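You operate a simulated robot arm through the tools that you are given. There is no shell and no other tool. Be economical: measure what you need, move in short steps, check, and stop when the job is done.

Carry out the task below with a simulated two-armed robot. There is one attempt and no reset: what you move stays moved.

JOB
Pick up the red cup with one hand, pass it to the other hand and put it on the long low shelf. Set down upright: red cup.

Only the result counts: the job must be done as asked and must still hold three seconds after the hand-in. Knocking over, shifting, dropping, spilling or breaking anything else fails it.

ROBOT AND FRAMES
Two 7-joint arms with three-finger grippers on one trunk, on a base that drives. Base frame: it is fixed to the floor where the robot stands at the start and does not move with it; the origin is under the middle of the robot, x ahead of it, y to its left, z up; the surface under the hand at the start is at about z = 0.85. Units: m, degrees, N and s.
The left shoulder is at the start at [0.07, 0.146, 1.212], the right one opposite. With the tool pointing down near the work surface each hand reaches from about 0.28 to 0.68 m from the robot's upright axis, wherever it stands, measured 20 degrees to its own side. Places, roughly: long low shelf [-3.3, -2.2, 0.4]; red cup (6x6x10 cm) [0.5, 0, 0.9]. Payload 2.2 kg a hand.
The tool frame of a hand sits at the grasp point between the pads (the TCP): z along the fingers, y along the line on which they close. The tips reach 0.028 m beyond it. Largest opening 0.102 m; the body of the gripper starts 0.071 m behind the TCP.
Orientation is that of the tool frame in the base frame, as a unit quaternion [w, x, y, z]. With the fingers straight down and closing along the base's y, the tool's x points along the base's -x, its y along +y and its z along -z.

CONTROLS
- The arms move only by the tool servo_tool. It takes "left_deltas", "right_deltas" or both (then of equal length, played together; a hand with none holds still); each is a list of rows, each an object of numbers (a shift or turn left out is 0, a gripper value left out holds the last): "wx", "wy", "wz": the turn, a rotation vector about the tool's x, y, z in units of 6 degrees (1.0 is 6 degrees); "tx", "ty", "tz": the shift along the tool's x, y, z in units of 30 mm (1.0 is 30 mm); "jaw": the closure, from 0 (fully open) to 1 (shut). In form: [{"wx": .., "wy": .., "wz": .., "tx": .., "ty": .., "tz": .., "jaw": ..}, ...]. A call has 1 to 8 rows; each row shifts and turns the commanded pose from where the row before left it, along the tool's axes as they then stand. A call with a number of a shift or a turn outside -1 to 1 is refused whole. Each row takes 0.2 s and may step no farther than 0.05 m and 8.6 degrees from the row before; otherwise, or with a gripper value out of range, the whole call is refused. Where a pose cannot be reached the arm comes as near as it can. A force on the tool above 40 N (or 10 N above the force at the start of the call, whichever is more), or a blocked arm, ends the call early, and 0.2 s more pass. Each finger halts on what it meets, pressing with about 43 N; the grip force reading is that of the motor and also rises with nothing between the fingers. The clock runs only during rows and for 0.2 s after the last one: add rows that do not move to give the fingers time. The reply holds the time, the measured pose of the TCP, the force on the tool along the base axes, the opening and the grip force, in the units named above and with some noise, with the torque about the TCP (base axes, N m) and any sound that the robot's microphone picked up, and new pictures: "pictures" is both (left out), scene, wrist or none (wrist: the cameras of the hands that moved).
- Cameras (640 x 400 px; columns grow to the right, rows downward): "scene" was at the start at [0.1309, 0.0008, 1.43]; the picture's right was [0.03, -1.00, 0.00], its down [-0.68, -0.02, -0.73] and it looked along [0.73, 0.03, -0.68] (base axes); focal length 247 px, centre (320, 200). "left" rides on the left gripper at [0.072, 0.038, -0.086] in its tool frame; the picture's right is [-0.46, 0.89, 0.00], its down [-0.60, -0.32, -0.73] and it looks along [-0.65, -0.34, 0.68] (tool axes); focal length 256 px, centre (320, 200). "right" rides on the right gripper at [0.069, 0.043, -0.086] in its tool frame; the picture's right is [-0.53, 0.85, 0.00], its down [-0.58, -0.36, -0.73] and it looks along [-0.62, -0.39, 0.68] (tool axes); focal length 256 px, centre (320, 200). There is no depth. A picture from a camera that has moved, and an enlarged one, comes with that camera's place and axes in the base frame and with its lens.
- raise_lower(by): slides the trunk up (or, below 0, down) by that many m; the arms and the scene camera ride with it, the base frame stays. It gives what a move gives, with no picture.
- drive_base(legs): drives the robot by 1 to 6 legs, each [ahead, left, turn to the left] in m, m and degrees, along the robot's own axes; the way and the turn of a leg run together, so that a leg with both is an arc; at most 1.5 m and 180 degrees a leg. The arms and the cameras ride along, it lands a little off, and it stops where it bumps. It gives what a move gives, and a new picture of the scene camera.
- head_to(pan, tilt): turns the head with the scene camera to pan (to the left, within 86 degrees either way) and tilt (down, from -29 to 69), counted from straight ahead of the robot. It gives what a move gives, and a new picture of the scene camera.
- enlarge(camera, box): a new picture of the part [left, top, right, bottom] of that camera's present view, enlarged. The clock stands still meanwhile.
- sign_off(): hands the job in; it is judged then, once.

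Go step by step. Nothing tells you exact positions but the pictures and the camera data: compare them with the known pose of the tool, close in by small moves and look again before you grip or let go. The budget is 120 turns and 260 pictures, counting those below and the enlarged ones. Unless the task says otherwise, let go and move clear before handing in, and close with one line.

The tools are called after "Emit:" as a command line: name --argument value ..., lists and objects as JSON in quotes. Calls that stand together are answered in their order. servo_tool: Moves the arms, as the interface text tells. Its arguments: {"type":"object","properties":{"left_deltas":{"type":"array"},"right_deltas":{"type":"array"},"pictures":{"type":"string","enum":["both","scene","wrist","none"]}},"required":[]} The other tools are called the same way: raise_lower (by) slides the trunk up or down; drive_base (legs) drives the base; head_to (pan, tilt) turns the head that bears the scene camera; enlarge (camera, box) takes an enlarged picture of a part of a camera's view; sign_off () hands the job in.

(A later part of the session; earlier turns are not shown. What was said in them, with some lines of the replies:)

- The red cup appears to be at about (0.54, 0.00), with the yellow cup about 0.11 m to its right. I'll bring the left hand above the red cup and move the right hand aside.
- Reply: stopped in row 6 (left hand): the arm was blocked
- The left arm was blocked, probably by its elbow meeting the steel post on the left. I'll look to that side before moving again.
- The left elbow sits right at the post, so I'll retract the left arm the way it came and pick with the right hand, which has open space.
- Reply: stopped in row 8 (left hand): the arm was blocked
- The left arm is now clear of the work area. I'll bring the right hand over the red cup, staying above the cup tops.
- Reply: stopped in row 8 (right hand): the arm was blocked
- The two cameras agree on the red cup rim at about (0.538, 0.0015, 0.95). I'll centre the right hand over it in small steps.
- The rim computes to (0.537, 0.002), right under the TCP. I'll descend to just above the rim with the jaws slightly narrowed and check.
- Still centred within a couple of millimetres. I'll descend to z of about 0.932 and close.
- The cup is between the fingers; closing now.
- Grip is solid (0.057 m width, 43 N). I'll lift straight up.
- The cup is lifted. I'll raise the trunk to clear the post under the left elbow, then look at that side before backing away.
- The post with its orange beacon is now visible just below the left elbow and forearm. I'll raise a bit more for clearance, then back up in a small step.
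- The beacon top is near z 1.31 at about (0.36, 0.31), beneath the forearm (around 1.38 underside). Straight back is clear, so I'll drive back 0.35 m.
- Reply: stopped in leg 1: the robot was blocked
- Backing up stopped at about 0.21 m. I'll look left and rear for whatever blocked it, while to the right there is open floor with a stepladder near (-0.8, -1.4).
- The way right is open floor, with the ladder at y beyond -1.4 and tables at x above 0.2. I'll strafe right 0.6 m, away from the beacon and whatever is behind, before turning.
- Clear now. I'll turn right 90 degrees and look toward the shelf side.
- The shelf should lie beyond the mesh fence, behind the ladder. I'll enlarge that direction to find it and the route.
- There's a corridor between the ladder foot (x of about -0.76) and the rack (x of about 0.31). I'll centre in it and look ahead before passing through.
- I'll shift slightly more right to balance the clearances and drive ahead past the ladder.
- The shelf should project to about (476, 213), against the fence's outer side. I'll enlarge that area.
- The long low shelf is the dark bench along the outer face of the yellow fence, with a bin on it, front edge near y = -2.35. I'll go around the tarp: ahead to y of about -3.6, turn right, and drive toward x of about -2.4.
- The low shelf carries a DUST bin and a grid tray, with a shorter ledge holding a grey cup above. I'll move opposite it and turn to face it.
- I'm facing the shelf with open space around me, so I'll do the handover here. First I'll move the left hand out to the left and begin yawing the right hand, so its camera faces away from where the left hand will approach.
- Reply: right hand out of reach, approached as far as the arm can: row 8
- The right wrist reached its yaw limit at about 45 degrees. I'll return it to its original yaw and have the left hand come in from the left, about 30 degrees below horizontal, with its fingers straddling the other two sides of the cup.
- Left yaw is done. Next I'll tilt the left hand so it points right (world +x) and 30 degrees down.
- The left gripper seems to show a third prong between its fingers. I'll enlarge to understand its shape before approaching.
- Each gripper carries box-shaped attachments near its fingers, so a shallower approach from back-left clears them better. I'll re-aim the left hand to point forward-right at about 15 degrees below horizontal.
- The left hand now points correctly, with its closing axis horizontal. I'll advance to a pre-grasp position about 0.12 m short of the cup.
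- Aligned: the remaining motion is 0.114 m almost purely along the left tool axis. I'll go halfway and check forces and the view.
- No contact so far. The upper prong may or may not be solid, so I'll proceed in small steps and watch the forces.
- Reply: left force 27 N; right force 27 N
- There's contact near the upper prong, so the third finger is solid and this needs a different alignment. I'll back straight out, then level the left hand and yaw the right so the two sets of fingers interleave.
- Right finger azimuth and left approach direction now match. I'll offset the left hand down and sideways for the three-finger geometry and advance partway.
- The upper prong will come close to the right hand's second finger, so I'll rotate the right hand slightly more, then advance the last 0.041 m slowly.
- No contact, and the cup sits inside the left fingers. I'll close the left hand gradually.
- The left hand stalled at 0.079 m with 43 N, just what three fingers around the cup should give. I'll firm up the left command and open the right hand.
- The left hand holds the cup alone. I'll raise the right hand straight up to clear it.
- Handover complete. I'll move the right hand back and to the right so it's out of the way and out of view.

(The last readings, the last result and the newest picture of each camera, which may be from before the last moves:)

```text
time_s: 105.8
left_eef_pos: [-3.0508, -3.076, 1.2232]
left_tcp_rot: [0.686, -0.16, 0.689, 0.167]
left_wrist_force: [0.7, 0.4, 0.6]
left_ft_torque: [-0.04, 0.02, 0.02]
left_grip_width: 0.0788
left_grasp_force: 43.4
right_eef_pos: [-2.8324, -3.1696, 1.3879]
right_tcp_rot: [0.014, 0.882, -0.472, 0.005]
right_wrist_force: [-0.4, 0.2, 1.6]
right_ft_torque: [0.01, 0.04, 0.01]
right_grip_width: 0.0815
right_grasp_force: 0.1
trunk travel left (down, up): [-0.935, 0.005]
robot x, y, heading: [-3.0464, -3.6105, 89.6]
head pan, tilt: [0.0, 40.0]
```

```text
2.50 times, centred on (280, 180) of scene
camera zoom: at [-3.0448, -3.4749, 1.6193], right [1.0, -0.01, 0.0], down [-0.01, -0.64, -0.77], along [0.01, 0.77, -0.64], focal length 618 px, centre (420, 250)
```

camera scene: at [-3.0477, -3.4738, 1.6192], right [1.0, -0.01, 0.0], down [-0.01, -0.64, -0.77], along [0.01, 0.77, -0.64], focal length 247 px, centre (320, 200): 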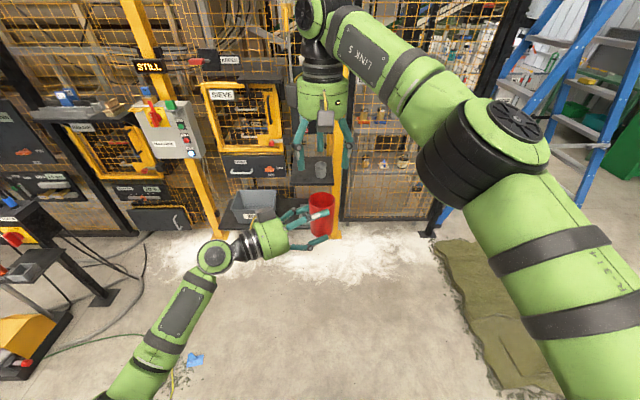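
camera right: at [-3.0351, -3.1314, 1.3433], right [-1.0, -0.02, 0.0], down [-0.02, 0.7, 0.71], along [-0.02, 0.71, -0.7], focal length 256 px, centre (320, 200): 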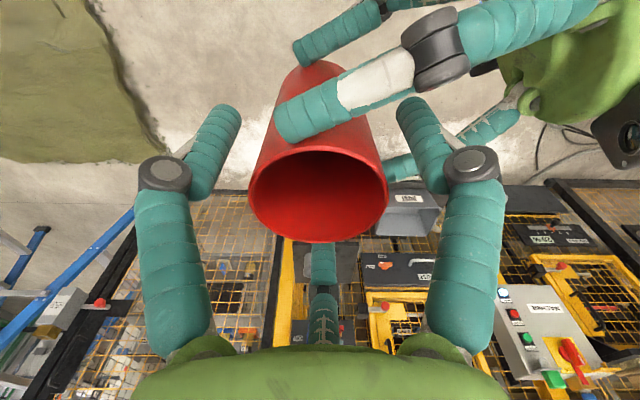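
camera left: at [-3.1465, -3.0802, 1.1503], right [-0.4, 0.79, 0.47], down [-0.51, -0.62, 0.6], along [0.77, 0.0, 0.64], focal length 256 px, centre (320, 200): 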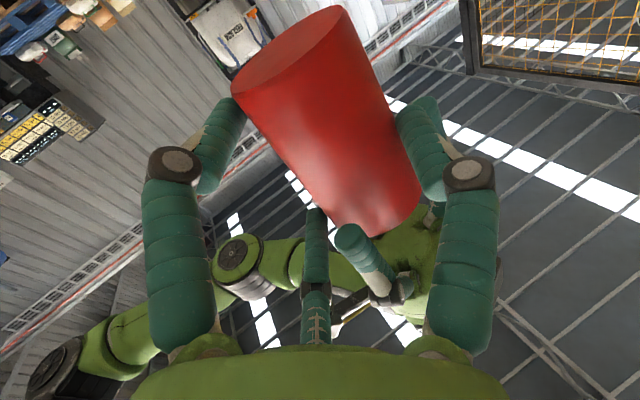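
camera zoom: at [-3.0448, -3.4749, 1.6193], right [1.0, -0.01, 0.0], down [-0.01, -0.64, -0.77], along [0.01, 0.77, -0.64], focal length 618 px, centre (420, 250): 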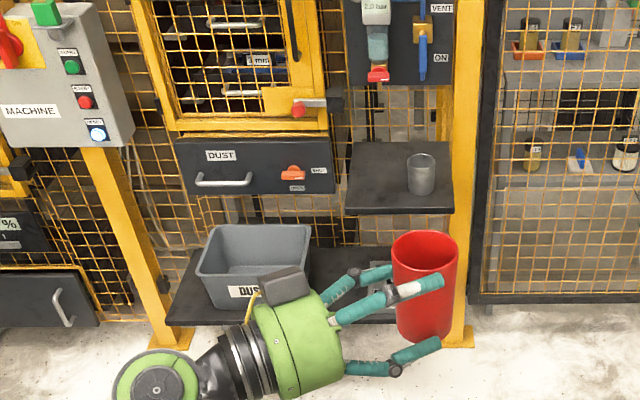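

I see free space on the low shelf between the DUST bin (x below -3.35) and the grid tray, around x = -3.23, with the front edge near y = -2.32. I'll turn the left hand toward straight ahead so it faces the shelf.

Emit:
servo_tool --left_deltas '[{"wx": -1}, {"wx": -1}, {"wx": -1}, {"wx": -1}, {"wx": -1}, {"wx": -1}, {"wx": -1}, {"wx": -1}]' --pictures "scene"

```text
time_s: 107.8
left_eef_pos: [-3.0753, -3.0714, 1.2045]
left_tcp_rot: [0.529, -0.395, 0.593, 0.462]
left_wrist_force: [-0.5, 0.2, 0.6]
left_ft_torque: [-0.01, -0.04, -0.02]
left_grip_width: 0.0785
left_grasp_force: 43.2
right_eef_pos: [-2.8367, -3.1692, 1.3884]
right_tcp_rot: [0.013, 0.882, -0.472, 0.007]
right_wrist_force: [-0.5, -0.6, 0.5]
right_ft_torque: [0.0, 0.0, -0.02]
right_grip_width: 0.0813
right_grasp_force: 0.1
trunk travel left (down, up): [-0.935, 0.005]
robot x, y, heading: [-3.0472, -3.6066, 89.4]
head pan, tilt: [0.0, 40.0]
stopped in row 8 (left hand): the arm was blocked; the commanded pose is now the measured one
camera scene: at [-3.0481, -3.4732, 1.6192], right [1.0, -0.01, 0.0], down [-0.01, -0.64, -0.77], along [0.01, 0.77, -0.64], focal length 247 px, centre (320, 200)
```

scene: 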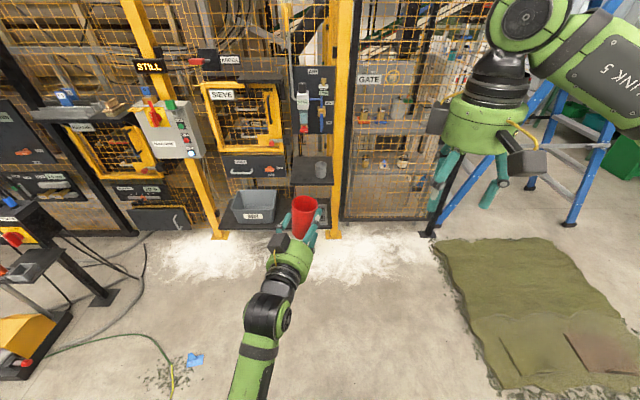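

The wrist hit a limit at about 75 degrees and the cup leaned roughly 7 degrees. I'll shift the hand left and forward to relieve the arm and level the roll.

Emit:
servo_tool --left_deltas '[{"ty": 0.7, "tz": 0.15, "wz": -0.2}, {"ty": 0.7, "tz": 0.15, "wz": -0.25}, {"ty": 0.7, "tz": 0.15, "wz": -0.25}, {"ty": 0.7, "tz": 0.15, "wz": -0.25}, {"ty": 0.7, "tz": 0.15, "wz": -0.3}, {}]' --pictures "scene"

```text
time_s: 109.2
left_eef_pos: [-3.1666, -3.0222, 1.215]
left_tcp_rot: [0.559, -0.434, 0.564, 0.426]
left_wrist_force: [0.0, -0.5, -0.1]
left_ft_torque: [0.0, 0.01, 0.01]
left_grip_width: 0.0785
left_grasp_force: 43.1
right_eef_pos: [-2.8344, -3.1693, 1.3873]
right_tcp_rot: [0.013, 0.881, -0.472, 0.007]
right_wrist_force: [0.0, -0.2, 0.9]
right_ft_torque: [0.03, -0.02, -0.01]
right_grip_width: 0.0817
right_grasp_force: 0.0
trunk travel left (down, up): [-0.935, 0.005]
robot x, y, heading: [-3.0486, -3.6063, 89.2]
head pan, tilt: [0.0, 40.0]
camera scene: at [-3.0467, -3.4735, 1.6192], right [1.0, -0.01, 0.0], down [-0.01, -0.64, -0.77], along [0.01, 0.77, -0.64], focal length 247 px, centre (320, 200)
```

scene: 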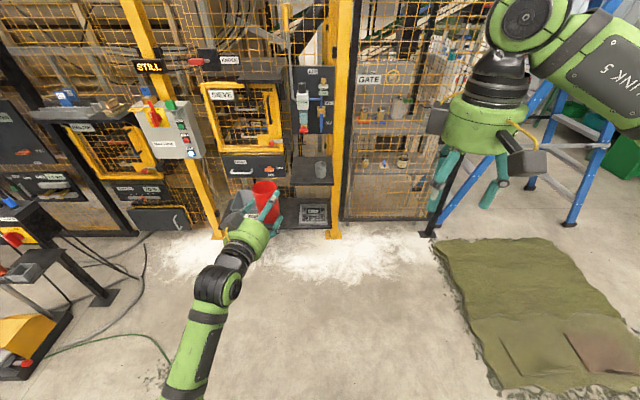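

The cup is level again, pointing about 75 degrees. The tray and shelf are visible now; I'll zoom in to measure them.

Emit:
enlarge --camera "scene" --box '[210, 130, 370, 250]'

```text
3.33 times, centred on (290, 190) of scene
camera zoom: at [-3.0467, -3.4735, 1.6192], right [1.0, -0.01, 0.0], down [-0.01, -0.64, -0.77], along [0.01, 0.77, -0.64], focal length 824 px, centre (420, 233)
```

zoom: 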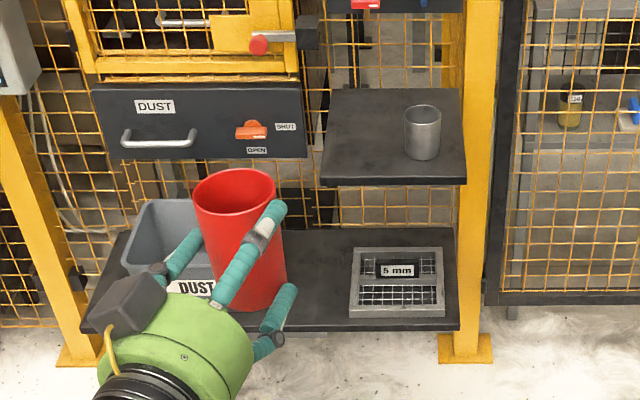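

The free gap on the shelf runs from about x = -3.35 (bin) to -3.175 (tray), so I'll target the cup at (-3.26, -2.23). I'll turn 15 degrees left and drive to a staging spot with the cup about 0.2 m short of that.

Emit:
drive_base --legs '[[0, 0, 15.2], [0.565, -0.213, 0]]'

```text
time_s: 113.5
left_eef_pos: [-3.2529, -2.4764, 1.2164]
left_tcp_rot: [-0.497, 0.504, -0.5, -0.498]
left_wrist_force: [0.3, -0.1, -0.7]
left_ft_torque: [0.01, -0.03, 0.01]
left_grip_width: 0.0783
left_grasp_force: 43.3
right_eef_pos: [-2.8932, -2.5301, 1.3883]
right_tcp_rot: [0.012, 0.937, -0.349, 0.009]
right_wrist_force: [0.4, 0.3, 0.3]
right_ft_torque: [0.03, -0.02, 0.02]
right_grip_width: 0.0814
right_grasp_force: 0.0
trunk travel left (down, up): [-0.935, 0.005]
robot x, y, heading: [-2.9821, -3.0059, 104.7]
head pan, tilt: [0.0, 40.0]
camera scene: at [-3.0174, -2.8797, 1.6194], right [0.97, 0.25, 0.0], down [0.16, -0.62, -0.77], along [-0.19, 0.74, -0.64], focal length 247 px, centre (320, 200)
```

scene: 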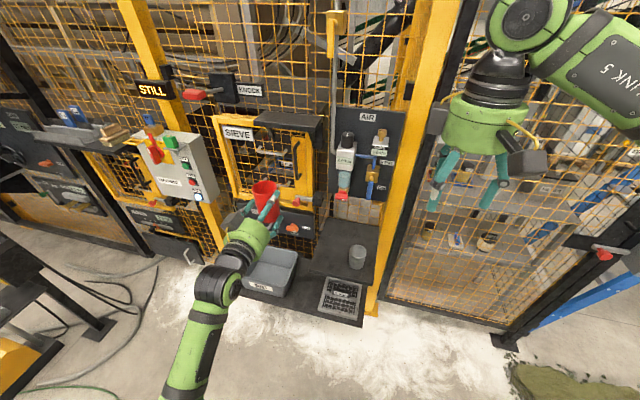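

Staged well, with the hand now pointing straight at the shelf (+y). I'll tilt the head down for a clear look at the shelf from here.

Emit:
head_to --pan 0 --tilt 60

Emit:
enlarge --camera "scene" --box '[200, 100, 420, 240]'

```text
time_s: 114.4
left_eef_pos: [-3.2529, -2.4752, 1.2156]
left_tcp_rot: [-0.497, 0.505, -0.501, -0.498]
left_wrist_force: [0.6, 0.5, -0.4]
left_ft_torque: [-0.04, -0.03, -0.02]
left_grip_width: 0.0786
left_grasp_force: 43.0
right_eef_pos: [-2.8931, -2.527, 1.3868]
right_tcp_rot: [0.013, 0.937, -0.349, 0.008]
right_wrist_force: [0.1, -0.5, -0.4]
right_ft_torque: [0.01, 0.03, 0.01]
right_grip_width: 0.0817
right_grasp_force: 0.2
trunk travel left (down, up): [-0.935, 0.005]
robot x, y, heading: [-2.9817, -3.0087, 104.8]
head pan, tilt: [0.0, 60.0]
camera scene: at [-3.0124, -2.8947, 1.5924], right [0.97, 0.25, 0.0], down [0.22, -0.84, -0.5], along [-0.13, 0.48, -0.87], focal length 247 px, centre (320, 200)
```

scene: 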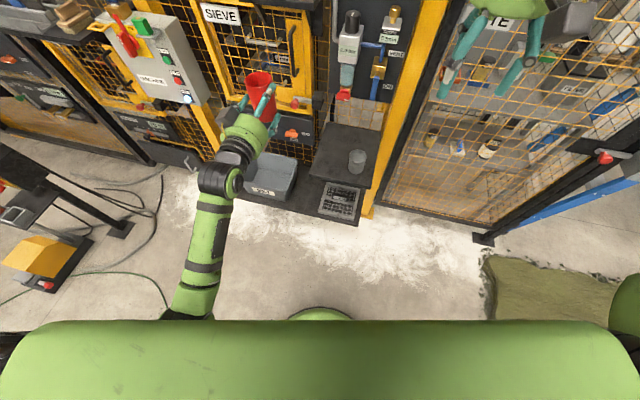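

```text
2.86 times, centred on (310, 170) of scene
camera zoom: at [-3.0124, -2.8947, 1.5924], right [0.97, 0.25, 0.0], down [0.22, -0.84, -0.5], along [-0.13, 0.48, -0.87], focal length 706 px, centre (349, 286)
```

zoom: 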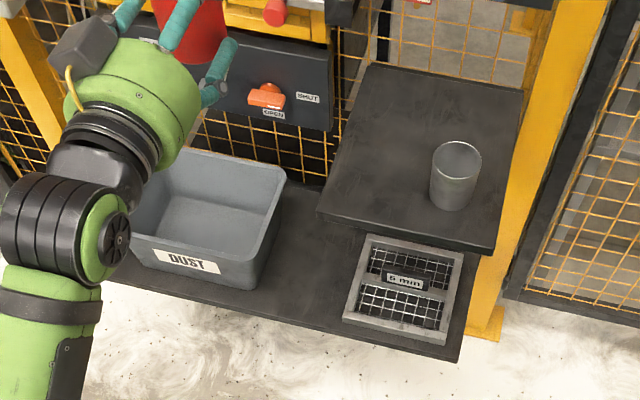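

Rough triangulation suggests the shelf top may be nearer z = 0.5. I'll lower the trunk partway, staying above the shelf, and measure again from the lower viewpoint.

Emit:
raise_lower --by -0.45

Emit:
head_to --pan 0 --tilt 45

Emit:
enlarge --camera "scene" --box '[160, 140, 440, 320]'

```text
refused: -0.45 is not a number from -0.4 to 0.4
```

```text
time_s: 115.1
left_eef_pos: [-3.2528, -2.4751, 1.2154]
left_tcp_rot: [-0.497, 0.505, -0.501, -0.497]
left_wrist_force: [-0.2, -0.4, 0.1]
left_ft_torque: [-0.03, -0.04, -0.01]
left_grip_width: 0.0786
left_grasp_force: 42.7
right_eef_pos: [-2.8936, -2.5288, 1.3874]
right_tcp_rot: [0.013, 0.937, -0.349, 0.009]
right_wrist_force: [0.1, 0.2, 0.2]
right_ft_torque: [0.0, -0.01, 0.0]
right_grip_width: 0.0817
right_grasp_force: 0.1
trunk travel left (down, up): [-0.935, 0.005]
robot x, y, heading: [-2.979, -3.0045, 104.8]
head pan, tilt: [0.0, 45.0]
camera scene: at [-3.0162, -2.881, 1.6118], right [0.97, 0.25, 0.0], down [0.18, -0.68, -0.71], along [-0.18, 0.68, -0.71], focal length 247 px, centre (320, 200)
```

scene: 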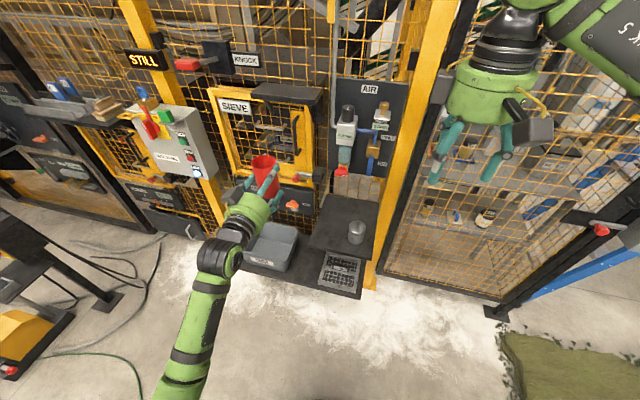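

```text
2.22 times, centred on (300, 230) of scene
camera zoom: at [-3.0162, -2.881, 1.6118], right [0.97, 0.25, 0.0], down [0.18, -0.68, -0.71], along [-0.18, 0.68, -0.71], focal length 549 px, centre (364, 133)
```

zoom: 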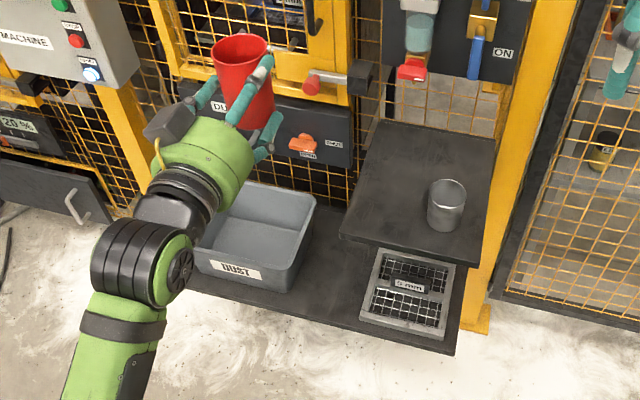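

I'll lower 0.4 m (the maximum per call) and measure again.

Emit:
raise_lower --by -0.4

Emit:
head_to --pan 0 --tilt 40

Emit:
enlarge --camera "scene" --box '[160, 160, 440, 340]'

```text
time_s: 119.0
left_eef_pos: [-3.2531, -2.4762, 0.8166]
left_tcp_rot: [-0.497, 0.505, -0.501, -0.497]
left_wrist_force: [-0.9, 0.4, -0.9]
left_ft_torque: [-0.05, 0.0, 0.0]
left_grip_width: 0.0788
left_grasp_force: 42.8
right_eef_pos: [-2.8929, -2.5284, 0.987]
right_tcp_rot: [0.012, 0.937, -0.349, 0.009]
right_wrist_force: [0.5, 0.1, -0.2]
right_ft_torque: [-0.02, 0.0, 0.0]
right_grip_width: 0.0815
right_grasp_force: 0.1
trunk travel left (down, up): [-0.535, 0.405]
robot x, y, heading: [-2.979, -3.0071, 104.9]
head pan, tilt: [0.0, 45.0]
```

```text
time_s: 119.6
left_eef_pos: [-3.2541, -2.4764, 0.816]
left_tcp_rot: [-0.497, 0.505, -0.501, -0.497]
left_wrist_force: [-0.3, 0.5, 0.9]
left_ft_torque: [-0.04, -0.02, -0.06]
left_grip_width: 0.0784
left_grasp_force: 43.0
right_eef_pos: [-2.8929, -2.5281, 0.9875]
right_tcp_rot: [0.013, 0.937, -0.349, 0.009]
right_wrist_force: [-0.1, -0.6, -0.2]
right_ft_torque: [0.02, -0.02, 0.03]
right_grip_width: 0.0816
right_grasp_force: 0.1
trunk travel left (down, up): [-0.535, 0.405]
robot x, y, heading: [-2.9788, -3.0067, 104.7]
head pan, tilt: [0.0, 40.0]
camera scene: at [-3.0171, -2.8776, 1.2191], right [0.97, 0.25, 0.0], down [0.16, -0.62, -0.77], along [-0.19, 0.74, -0.64], focal length 247 px, centre (320, 200)
```

scene: 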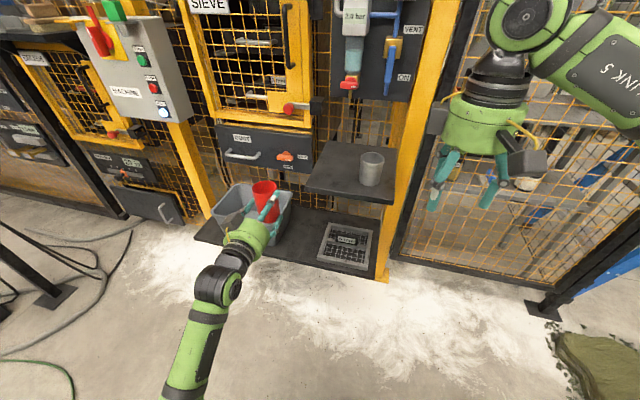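

```text
2.22 times, centred on (300, 250) of scene
camera zoom: at [-3.0171, -2.8776, 1.2191], right [0.97, 0.25, 0.0], down [0.16, -0.62, -0.77], along [-0.19, 0.74, -0.64], focal length 549 px, centre (364, 89)
```

zoom: 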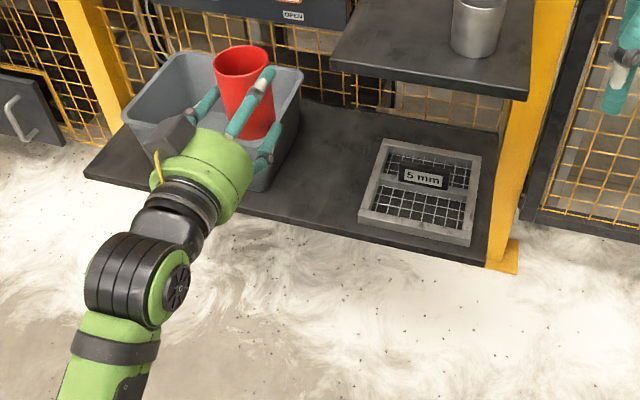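

Shelf top is somewhere from 0.40 to 0.48; I'll find it precisely by comparison and contact. Lowering another 0.25 m keeps the cup base at about 0.515.

Emit:
raise_lower --by -0.25

Emit:
head_to --pan 0 --tilt 35

Emit:
enlarge --camera "scene" --box '[160, 180, 440, 360]'

```text
time_s: 122.2
left_eef_pos: [-3.2527, -2.4753, 0.5663]
left_tcp_rot: [-0.497, 0.505, -0.501, -0.497]
left_wrist_force: [0.1, -0.3, -0.5]
left_ft_torque: [-0.01, 0.02, -0.02]
left_grip_width: 0.0785
left_grasp_force: 43.4
right_eef_pos: [-2.8929, -2.5286, 0.7374]
right_tcp_rot: [0.013, 0.937, -0.349, 0.009]
right_wrist_force: [-0.4, -0.1, 0.1]
right_ft_torque: [-0.01, 0.02, 0.02]
right_grip_width: 0.0815
right_grasp_force: 0.1
trunk travel left (down, up): [-0.285, 0.655]
robot x, y, heading: [-2.9806, -3.0055, 104.6]
head pan, tilt: [0.0, 40.0]
```

```text
time_s: 122.9
left_eef_pos: [-3.2532, -2.4754, 0.5655]
left_tcp_rot: [-0.497, 0.505, -0.501, -0.497]
left_wrist_force: [-0.3, 0.0, 0.1]
left_ft_torque: [0.01, 0.0, 0.01]
left_grip_width: 0.0787
left_grasp_force: 43.0
right_eef_pos: [-2.8924, -2.5283, 0.7371]
right_tcp_rot: [0.012, 0.937, -0.349, 0.009]
right_wrist_force: [-0.9, 0.1, 0.7]
right_ft_torque: [-0.01, -0.01, -0.01]
right_grip_width: 0.0816
right_grasp_force: 0.1
trunk travel left (down, up): [-0.285, 0.655]
robot x, y, heading: [-2.9795, -3.0068, 104.6]
head pan, tilt: [0.0, 35.0]
camera scene: at [-3.0179, -2.8747, 0.9767], right [0.97, 0.25, 0.0], down [0.15, -0.56, -0.82], along [-0.21, 0.79, -0.57], focal length 247 px, centre (320, 200)
```

scene: 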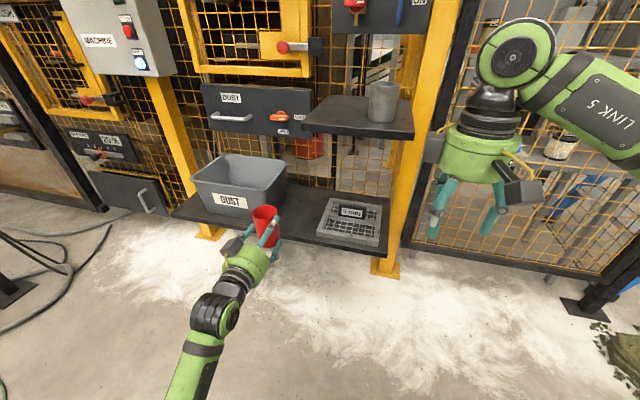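

```text
2.22 times, centred on (300, 270) of scene
camera zoom: at [-3.0179, -2.8747, 0.9767], right [0.97, 0.25, 0.0], down [0.15, -0.56, -0.82], along [-0.21, 0.79, -0.57], focal length 549 px, centre (364, 44)
```

zoom: 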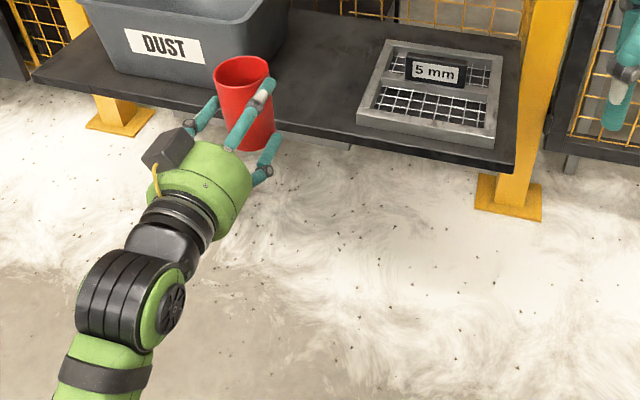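

Measurements converge on a shelf top at z of about 0.42, front edge y of about -2.33, and a gap from x = -3.36 to -3.18. I'll tuck the right hand back, then drive forward about 0.18 m toward the target (-3.27, -2.27).

Emit:
servo_tool --right_deltas '[{"tx": 0.44, "ty": 0.5, "tz": -0.5}, {"tx": 0.44, "ty": 0.5, "tz": -0.5}, {"tx": 0.44, "ty": 0.5, "tz": -0.5}, {"tx": 0.44, "ty": 0.5, "tz": -0.5}, {"tx": 0.44, "ty": 0.5, "tz": -0.5}]' --pictures "none"

Emit:
drive_base --legs '[[0.12, -0.03, 0]]'

```text
time_s: 124.1
left_eef_pos: [-3.2529, -2.4756, 0.5659]
left_tcp_rot: [-0.497, 0.505, -0.5, -0.498]
left_wrist_force: [1.0, 0.2, -0.6]
left_ft_torque: [-0.03, -0.04, 0.0]
left_grip_width: 0.0787
left_grasp_force: 42.5
right_eef_pos: [-2.8926, -2.6274, 0.8145]
right_tcp_rot: [0.012, 0.937, -0.35, 0.009]
right_wrist_force: [0.3, -0.1, 0.3]
right_ft_torque: [0.0, 0.02, -0.01]
right_grip_width: 0.0816
right_grasp_force: 0.0
trunk travel left (down, up): [-0.285, 0.655]
robot x, y, heading: [-2.98, -3.0053, 104.7]
head pan, tilt: [0.0, 35.0]
```

```text
time_s: 125.3
left_eef_pos: [-3.2546, -2.3538, 0.567]
left_tcp_rot: [-0.497, 0.505, -0.5, -0.498]
left_wrist_force: [-0.7, 0.0, 0.2]
left_ft_torque: [0.01, -0.01, 0.0]
left_grip_width: 0.0785
left_grasp_force: 43.2
right_eef_pos: [-2.894, -2.5036, 0.814]
right_tcp_rot: [0.013, 0.937, -0.349, 0.008]
right_wrist_force: [0.0, -0.1, 0.3]
right_ft_torque: [-0.01, -0.03, 0.0]
right_grip_width: 0.0816
right_grasp_force: 0.1
trunk travel left (down, up): [-0.285, 0.655]
robot x, y, heading: [-2.9813, -2.8828, 104.8]
head pan, tilt: [0.0, 35.0]
camera scene: at [-3.0187, -2.7524, 0.9766], right [0.97, 0.26, 0.0], down [0.15, -0.56, -0.82], along [-0.21, 0.79, -0.57], focal length 247 px, centre (320, 200)
```

scene: 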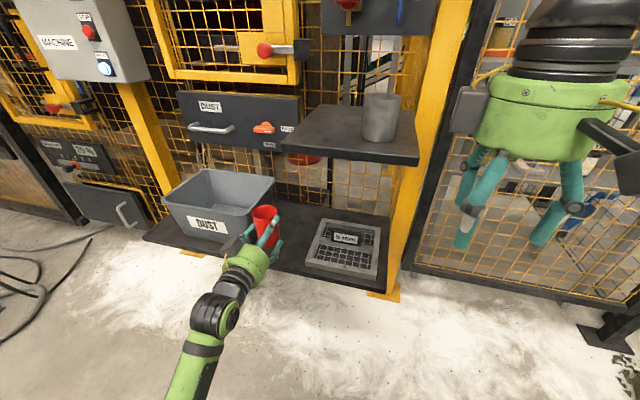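

I'll move the last 0.06 m forward and zoom in.

Emit:
drive_base --legs '[[0.058, -0.015, 0]]'

Emit:
enlarge --camera "scene" --box '[140, 160, 420, 340]'

```text
time_s: 126.3
left_eef_pos: [-3.253, -2.2956, 0.5654]
left_tcp_rot: [-0.497, 0.505, -0.501, -0.498]
left_wrist_force: [0.4, -1.0, -0.5]
left_ft_torque: [-0.05, -0.04, -0.01]
left_grip_width: 0.0787
left_grasp_force: 42.5
right_eef_pos: [-2.8942, -2.4451, 0.8147]
right_tcp_rot: [0.012, 0.937, -0.349, 0.009]
right_wrist_force: [0.0, -0.3, 0.2]
right_ft_torque: [-0.02, 0.0, 0.01]
right_grip_width: 0.0817
right_grasp_force: 0.0
trunk travel left (down, up): [-0.285, 0.655]
robot x, y, heading: [-2.9787, -2.8268, 104.8]
head pan, tilt: [0.0, 35.0]
camera scene: at [-3.0187, -2.6933, 0.9766], right [0.97, 0.26, 0.0], down [0.15, -0.56, -0.82], along [-0.21, 0.79, -0.57], focal length 247 px, centre (320, 200)
```

scene: 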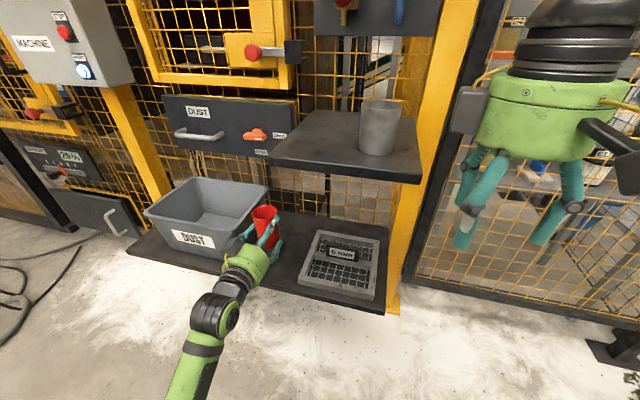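

```text
2.22 times, centred on (280, 250) of scene
camera zoom: at [-3.0187, -2.6933, 0.9766], right [0.97, 0.26, 0.0], down [0.15, -0.56, -0.82], along [-0.21, 0.79, -0.57], focal length 549 px, centre (409, 89)
```

zoom: 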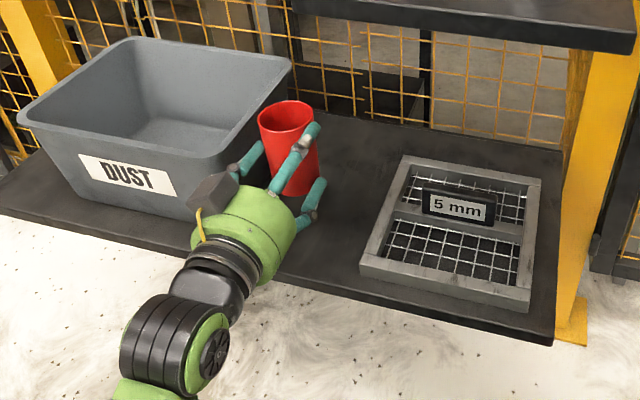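

Clearances look fine: about 4 cm to the bin and 3.5 cm to the tray. I'll lower most of the way with the trunk, then finish with small arm steps watching the force.

Emit:
raise_lower --by -0.06

Emit:
enlarge --camera "scene" --box '[180, 160, 380, 310]'

```text
time_s: 127.3
left_eef_pos: [-3.2537, -2.295, 0.505]
left_tcp_rot: [-0.497, 0.505, -0.5, -0.498]
left_wrist_force: [0.5, -0.1, -0.3]
left_ft_torque: [-0.05, -0.04, 0.0]
left_grip_width: 0.0787
left_grasp_force: 42.4
right_eef_pos: [-2.8942, -2.4454, 0.7547]
right_tcp_rot: [0.012, 0.937, -0.349, 0.008]
right_wrist_force: [0.2, -0.3, 0.2]
right_ft_torque: [-0.01, 0.01, -0.02]
right_grip_width: 0.0817
right_grasp_force: 0.0
trunk travel left (down, up): [-0.225, 0.715]
robot x, y, heading: [-2.9819, -2.8263, 104.8]
head pan, tilt: [0.0, 35.0]
```

```text
2.67 times, centred on (280, 235) of scene
camera zoom: at [-3.0187, -2.694, 0.9168], right [0.97, 0.26, 0.0], down [0.15, -0.55, -0.82], along [-0.21, 0.79, -0.57], focal length 659 px, centre (427, 107)
```

zoom: 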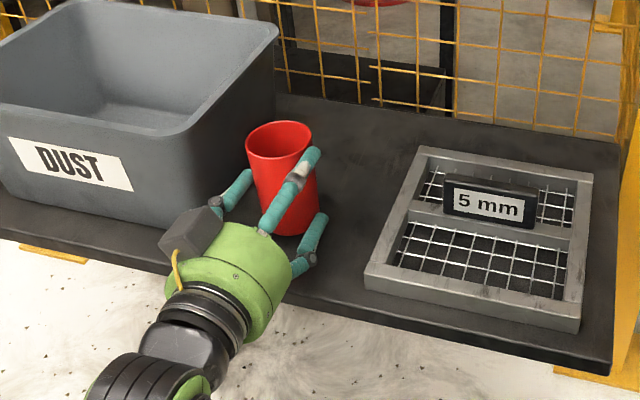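

I'll descend in 3 mm steps and watch for contact.

Emit:
servo_tool --left_deltas '[{"tx": 0.1}, {"tx": 0.1}, {"tx": 0.1}, {"tx": 0.1}, {"tx": 0.1}, {"tx": 0.1}, {"tx": 0.1}, {}]' --pictures "none"

Emit:
servo_tool --left_deltas '[{"tx": 0.06}, {"tx": 0.06}, {"tx": 0.06}, {"tx": 0.06}, {}]' --pictures "none"

```text
time_s: 129.1
left_eef_pos: [-3.2537, -2.2974, 0.4912]
left_tcp_rot: [0.501, -0.501, 0.496, 0.502]
left_wrist_force: [-0.9, -0.7, 23.8]
left_ft_torque: [-0.89, -0.62, -0.37]
left_grip_width: 0.0784
left_grasp_force: 42.7
right_eef_pos: [-2.8936, -2.4485, 0.7556]
right_tcp_rot: [0.011, 0.937, -0.348, 0.008]
right_wrist_force: [0.7, 0.6, -0.6]
right_ft_torque: [0.04, 0.01, 0.02]
right_grip_width: 0.0814
right_grasp_force: 0.1
trunk travel left (down, up): [-0.225, 0.715]
robot x, y, heading: [-2.981, -2.8267, 104.7]
head pan, tilt: [0.0, 35.0]
```

```text
time_s: 130.3
left_eef_pos: [-3.2541, -2.2975, 0.4918]
left_tcp_rot: [0.504, -0.495, 0.493, 0.507]
left_wrist_force: [-6.6, 2.4, 38.1]
left_ft_torque: [-1.25, -0.66, -0.31]
left_grip_width: 0.0783
left_grasp_force: 43.0
right_eef_pos: [-2.8923, -2.4488, 0.7558]
right_tcp_rot: [0.01, 0.937, -0.349, 0.006]
right_wrist_force: [-0.6, 0.1, -0.1]
right_ft_torque: [-0.03, -0.02, -0.01]
right_grip_width: 0.0816
right_grasp_force: 0.1
trunk travel left (down, up): [-0.225, 0.715]
robot x, y, heading: [-2.9778, -2.8223, 104.9]
head pan, tilt: [0.0, 35.0]
```

Contact at z = 0.492 is 37 mm behind the TCP and to the right, meaning the lower finger's knuckle is resting on the shelf's front edge rather than the cup. I'll lift, back off about 27 mm so the knuckle clears the edge, and descend again.

Emit:
servo_tool --left_deltas '[{"tx": -0.5}, {"tx": -0.5}, {"tz": -0.3}, {"tz": -0.3}, {"tz": -0.3}, {}]' --pictures "none"

Emit:
enlarge --camera "scene" --box '[200, 190, 320, 280]'

```text
time_s: 131.7
left_eef_pos: [-3.254, -2.3228, 0.5054]
left_tcp_rot: [-0.496, 0.506, -0.5, -0.499]
left_wrist_force: [0.0, 0.1, 1.0]
left_ft_torque: [-0.05, -0.01, 0.0]
left_grip_width: 0.0784
left_grasp_force: 42.8
right_eef_pos: [-2.8942, -2.4454, 0.7539]
right_tcp_rot: [0.012, 0.937, -0.349, 0.008]
right_wrist_force: [-0.2, 0.4, 0.7]
right_ft_torque: [0.04, 0.0, 0.0]
right_grip_width: 0.0818
right_grasp_force: 0.0
trunk travel left (down, up): [-0.225, 0.715]
robot x, y, heading: [-2.9826, -2.8217, 104.6]
head pan, tilt: [0.0, 35.0]
```

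```text
4.44 times, centred on (260, 235) of scene
camera zoom: at [-3.0187, -2.6938, 0.9167], right [0.97, 0.26, 0.0], down [0.15, -0.55, -0.82], along [-0.21, 0.79, -0.57], focal length 1098 px, centre (587, 44)
```

zoom: 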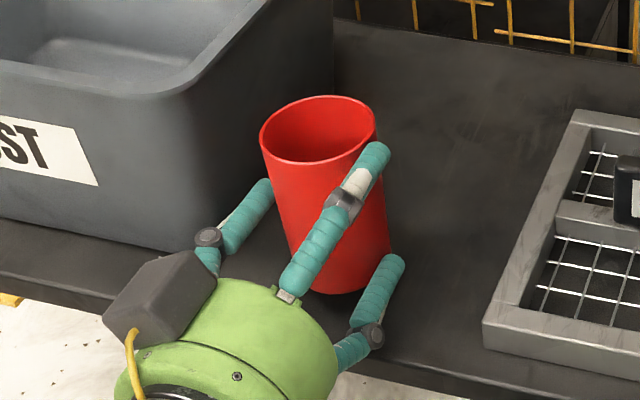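

The shelf edge measures near y = -2.352, so there's room to back off a bit more while the cup stays well on the shelf. I'll back 12 mm and descend again.

Emit:
servo_tool --left_deltas '[{"tz": -0.4}, {"tx": 0.15}, {"tx": 0.15}, {"tx": 0.1}, {"tx": 0.1}, {"tx": 0.07}, {}]' --pictures "none"

```text
time_s: 133.3
left_eef_pos: [-3.2537, -2.3354, 0.492]
left_tcp_rot: [-0.497, 0.505, -0.499, -0.499]
left_wrist_force: [-1.0, 0.7, 3.1]
left_ft_torque: [0.23, 0.18, 0.01]
left_grip_width: 0.0785
left_grasp_force: 43.4
right_eef_pos: [-2.8948, -2.4472, 0.7547]
right_tcp_rot: [0.012, 0.937, -0.349, 0.01]
right_wrist_force: [0.3, 0.1, -0.2]
right_ft_torque: [-0.03, 0.01, 0.02]
right_grip_width: 0.0814
right_grasp_force: 0.1
trunk travel left (down, up): [-0.225, 0.715]
robot x, y, heading: [-2.982, -2.8296, 104.6]
head pan, tilt: [0.0, 35.0]
```

Light contact now, located ahead of the TCP, which fits the cup base touching the shelf at about z = 0.441. I'll press slightly more to confirm.

Emit:
servo_tool --left_deltas '[{"tx": 0.06}, {"tx": 0.06}, {}, {}]' --pictures "wrist"

Emit:
enlarge --camera "scene" --box '[200, 190, 320, 280]'

```text
time_s: 134.3
left_eef_pos: [-3.2544, -2.3365, 0.4918]
left_tcp_rot: [-0.498, 0.502, -0.498, -0.502]
left_wrist_force: [-4.9, 3.4, 17.0]
left_ft_torque: [0.83, 0.91, 0.02]
left_grip_width: 0.0784
left_grasp_force: 43.0
right_eef_pos: [-2.8933, -2.4472, 0.7552]
right_tcp_rot: [0.012, 0.937, -0.348, 0.008]
right_wrist_force: [0.3, 0.0, 0.6]
right_ft_torque: [0.0, -0.01, -0.03]
right_grip_width: 0.0816
right_grasp_force: 0.1
trunk travel left (down, up): [-0.225, 0.715]
robot x, y, heading: [-2.9837, -2.8244, 105.0]
head pan, tilt: [0.0, 35.0]
camera left: at [-3.2906, -2.423, 0.4186], right [-0.89, -0.01, 0.46], down [0.32, -0.73, 0.6], along [0.33, 0.68, 0.65], focal length 256 px, centre (320, 200)
```

left: 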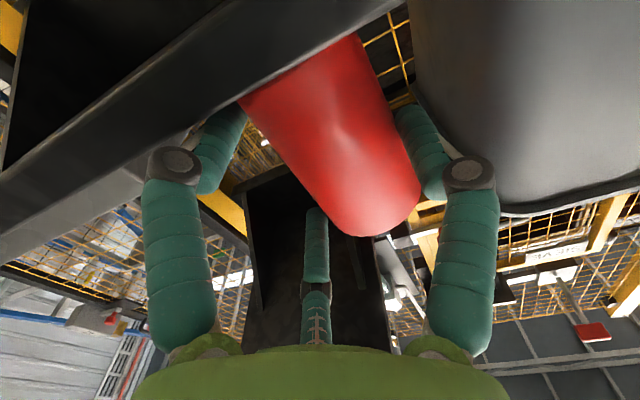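

```text
4.44 times, centred on (260, 235) of scene
camera zoom: at [-3.018, -2.6954, 0.9172], right [0.97, 0.26, 0.0], down [0.15, -0.55, -0.82], along [-0.21, 0.79, -0.57], focal length 1098 px, centre (587, 44)
```

zoom: 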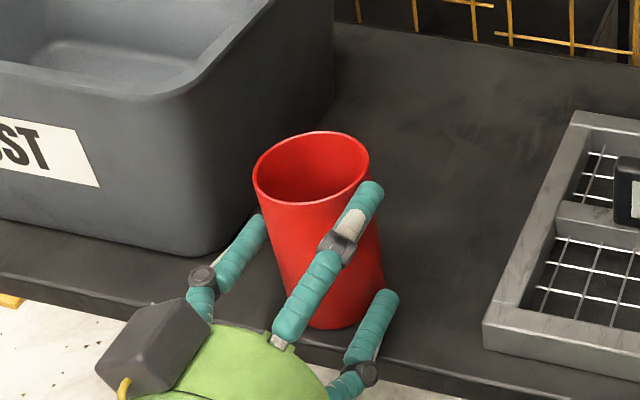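

The contact point (-0.039, +0.039 from the TCP) lies under the cup's base rim, so the cup is standing on the shelf about 1.5 cm inside the front edge. I'll ease the downward pressure and open slightly.

Emit:
servo_tool --left_deltas '[{"tx": -0.15}, {}, {"jaw": 0.21}, {"jaw": 0.18, "tx": -0.05}, {"jaw": 0.15, "tx": -0.06}, {}, {}]' --pictures "wrist"

Emit:
enlarge --camera "scene" --box '[200, 190, 320, 280]'

```text
time_s: 135.9
left_eef_pos: [-3.2528, -2.3356, 0.496]
left_tcp_rot: [-0.497, 0.505, -0.5, -0.498]
left_wrist_force: [0.5, -0.5, 2.2]
left_ft_torque: [0.0, -0.04, -0.02]
left_grip_width: 0.0876
left_grasp_force: 0.8
right_eef_pos: [-2.8947, -2.4452, 0.7552]
right_tcp_rot: [0.012, 0.937, -0.349, 0.008]
right_wrist_force: [-0.1, -1.0, 1.3]
right_ft_torque: [0.0, -0.02, 0.02]
right_grip_width: 0.0817
right_grasp_force: 0.2
trunk travel left (down, up): [-0.225, 0.715]
robot x, y, heading: [-2.9812, -2.827, 105.1]
head pan, tilt: [0.0, 35.0]
camera left: at [-3.2904, -2.4231, 0.4237], right [-0.89, 0.0, 0.46], down [0.32, -0.72, 0.61], along [0.33, 0.69, 0.64], focal length 256 px, centre (320, 200)
```

left: 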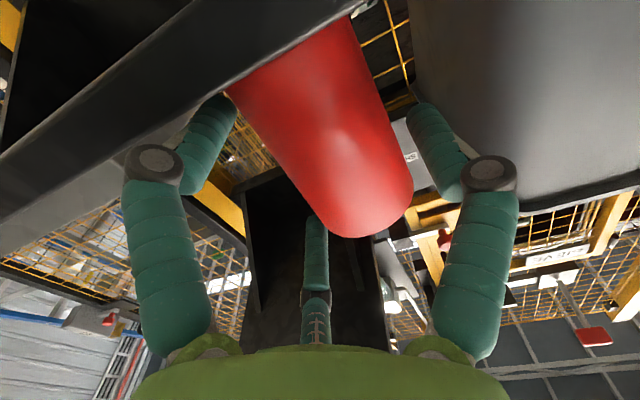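

```text
4.44 times, centred on (260, 235) of scene
camera zoom: at [-3.0185, -2.6941, 0.9168], right [0.97, 0.26, 0.0], down [0.15, -0.55, -0.82], along [-0.21, 0.79, -0.57], focal length 1098 px, centre (587, 44)
```

zoom: 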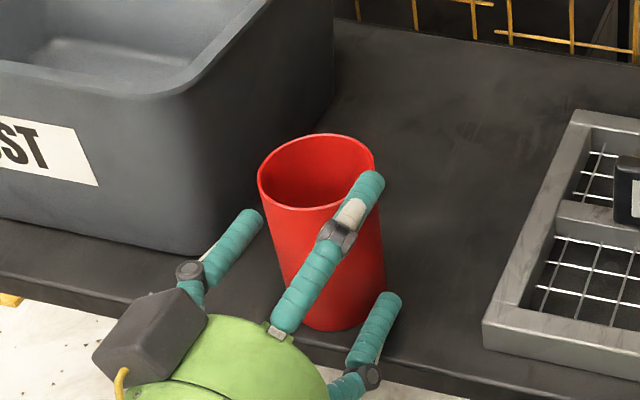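

The cup stands free and upright. I'll lift a few millimetres, open further, and back straight out slowly.

Emit:
servo_tool --left_deltas '[{"tx": -0.15}, {"tx": -0.12, "jaw": 0.1}, {"jaw": 0.05}, {}, {"tz": -0.2}, {"tz": -0.3}, {"tz": -0.4}, {}]' --pictures "none"

Emit:
enlarge --camera "scene" --box '[200, 190, 320, 280]'

```text
time_s: 137.7
left_eef_pos: [-3.2527, -2.362, 0.5024]
left_tcp_rot: [-0.497, 0.506, -0.501, -0.497]
left_wrist_force: [-0.7, 0.6, -0.1]
left_ft_torque: [0.0, -0.01, 0.01]
left_grip_width: 0.0969
left_grasp_force: 0.1
right_eef_pos: [-2.8948, -2.4458, 0.7532]
right_tcp_rot: [0.012, 0.937, -0.348, 0.008]
right_wrist_force: [-0.3, 0.9, -0.1]
right_ft_torque: [0.02, -0.01, 0.0]
right_grip_width: 0.0819
right_grasp_force: 0.1
trunk travel left (down, up): [-0.225, 0.715]
robot x, y, heading: [-2.9871, -2.8244, 104.8]
head pan, tilt: [0.0, 35.0]
```

```text
4.44 times, centred on (260, 235) of scene
camera zoom: at [-3.0186, -2.6939, 0.9168], right [0.97, 0.26, 0.0], down [0.15, -0.55, -0.82], along [-0.21, 0.79, -0.57], focal length 1098 px, centre (587, 44)
```

zoom: 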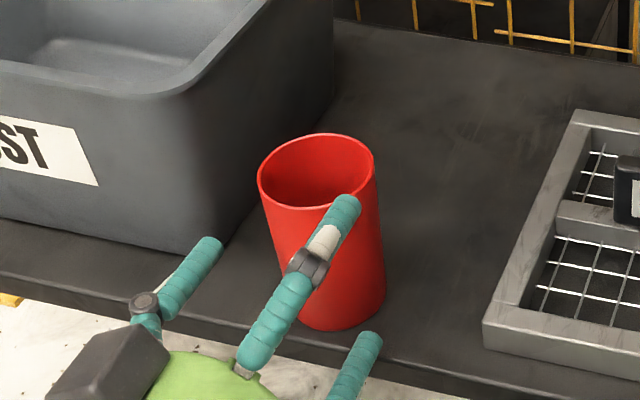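

The cup hasn't moved. I'll continue backing out.

Emit:
servo_tool --left_deltas '[{"tz": -0.4}, {"tz": -0.5}, {"tz": -0.5}, {"tz": -0.5}, {}]' --pictures "none"

Emit:
drive_base --legs '[[-0.2, 0.05, 0]]'

Emit:
enlarge --camera "scene" --box '[180, 150, 380, 290]'

```text
time_s: 138.9
left_eef_pos: [-3.2533, -2.4179, 0.5038]
left_tcp_rot: [-0.496, 0.506, -0.499, -0.499]
left_wrist_force: [0.1, 0.0, -0.3]
left_ft_torque: [0.01, 0.03, 0.02]
left_grip_width: 0.0968
left_grasp_force: 0.0
right_eef_pos: [-2.8941, -2.4457, 0.7546]
right_tcp_rot: [0.013, 0.937, -0.348, 0.009]
right_wrist_force: [-0.5, 0.8, 0.1]
right_ft_torque: [-0.03, 0.04, -0.01]
right_grip_width: 0.0813
right_grasp_force: 0.0
trunk travel left (down, up): [-0.225, 0.715]
robot x, y, heading: [-2.9815, -2.8262, 104.8]
head pan, tilt: [0.0, 35.0]
```

```text
time_s: 140.5
left_eef_pos: [-3.252, -2.6225, 0.5041]
left_tcp_rot: [-0.496, 0.506, -0.501, -0.497]
left_wrist_force: [0.3, 1.4, -0.5]
left_ft_torque: [0.0, -0.04, -0.01]
left_grip_width: 0.0968
left_grasp_force: 0.1
right_eef_pos: [-2.8915, -2.6498, 0.755]
right_tcp_rot: [0.012, 0.937, -0.348, 0.008]
right_wrist_force: [-0.8, 1.5, 0.1]
right_ft_torque: [0.04, -0.04, 0.02]
right_grip_width: 0.0816
right_grasp_force: 0.0
trunk travel left (down, up): [-0.225, 0.715]
robot x, y, heading: [-2.9794, -3.029, 105.1]
head pan, tilt: [0.0, 35.0]
camera scene: at [-3.0167, -2.8976, 0.9168], right [0.97, 0.26, 0.0], down [0.15, -0.55, -0.82], along [-0.21, 0.79, -0.57], focal length 247 px, centre (320, 200)
```

scene: 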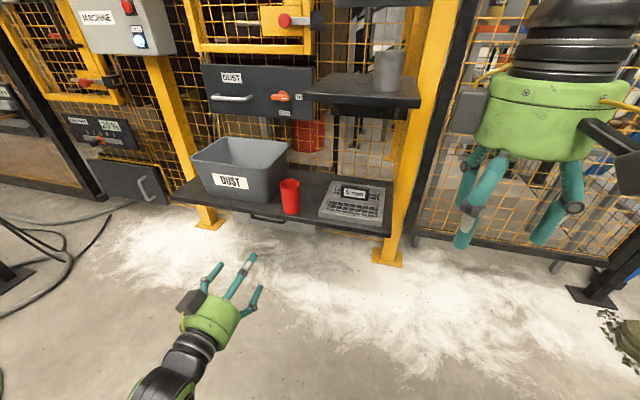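

```text
2.86 times, centred on (280, 220) of scene
camera zoom: at [-3.0167, -2.8976, 0.9168], right [0.97, 0.26, 0.0], down [0.15, -0.55, -0.82], along [-0.21, 0.79, -0.57], focal length 706 px, centre (434, 143)
```

zoom: 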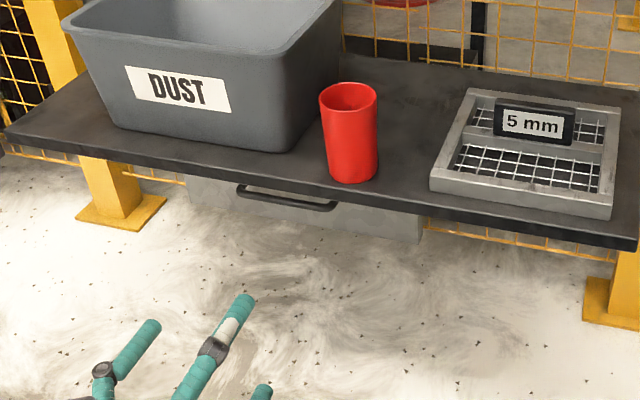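

The red cup is standing upright on the long low shelf between the bin and the tray, nothing else there has moved, and both hands are clear. I'm handing in.

Emit:
sign_off

```text
The job is handed in.
```

The right hand picked up the red cup and passed it to the left hand. The left hand set it upright on the long low shelf, about 1–2 cm in from the front edge, between the DUST bin and the grid tray; early on, the left arm pushed against the beacon post beside the bench, but I saw nothing knocked over or shifted.
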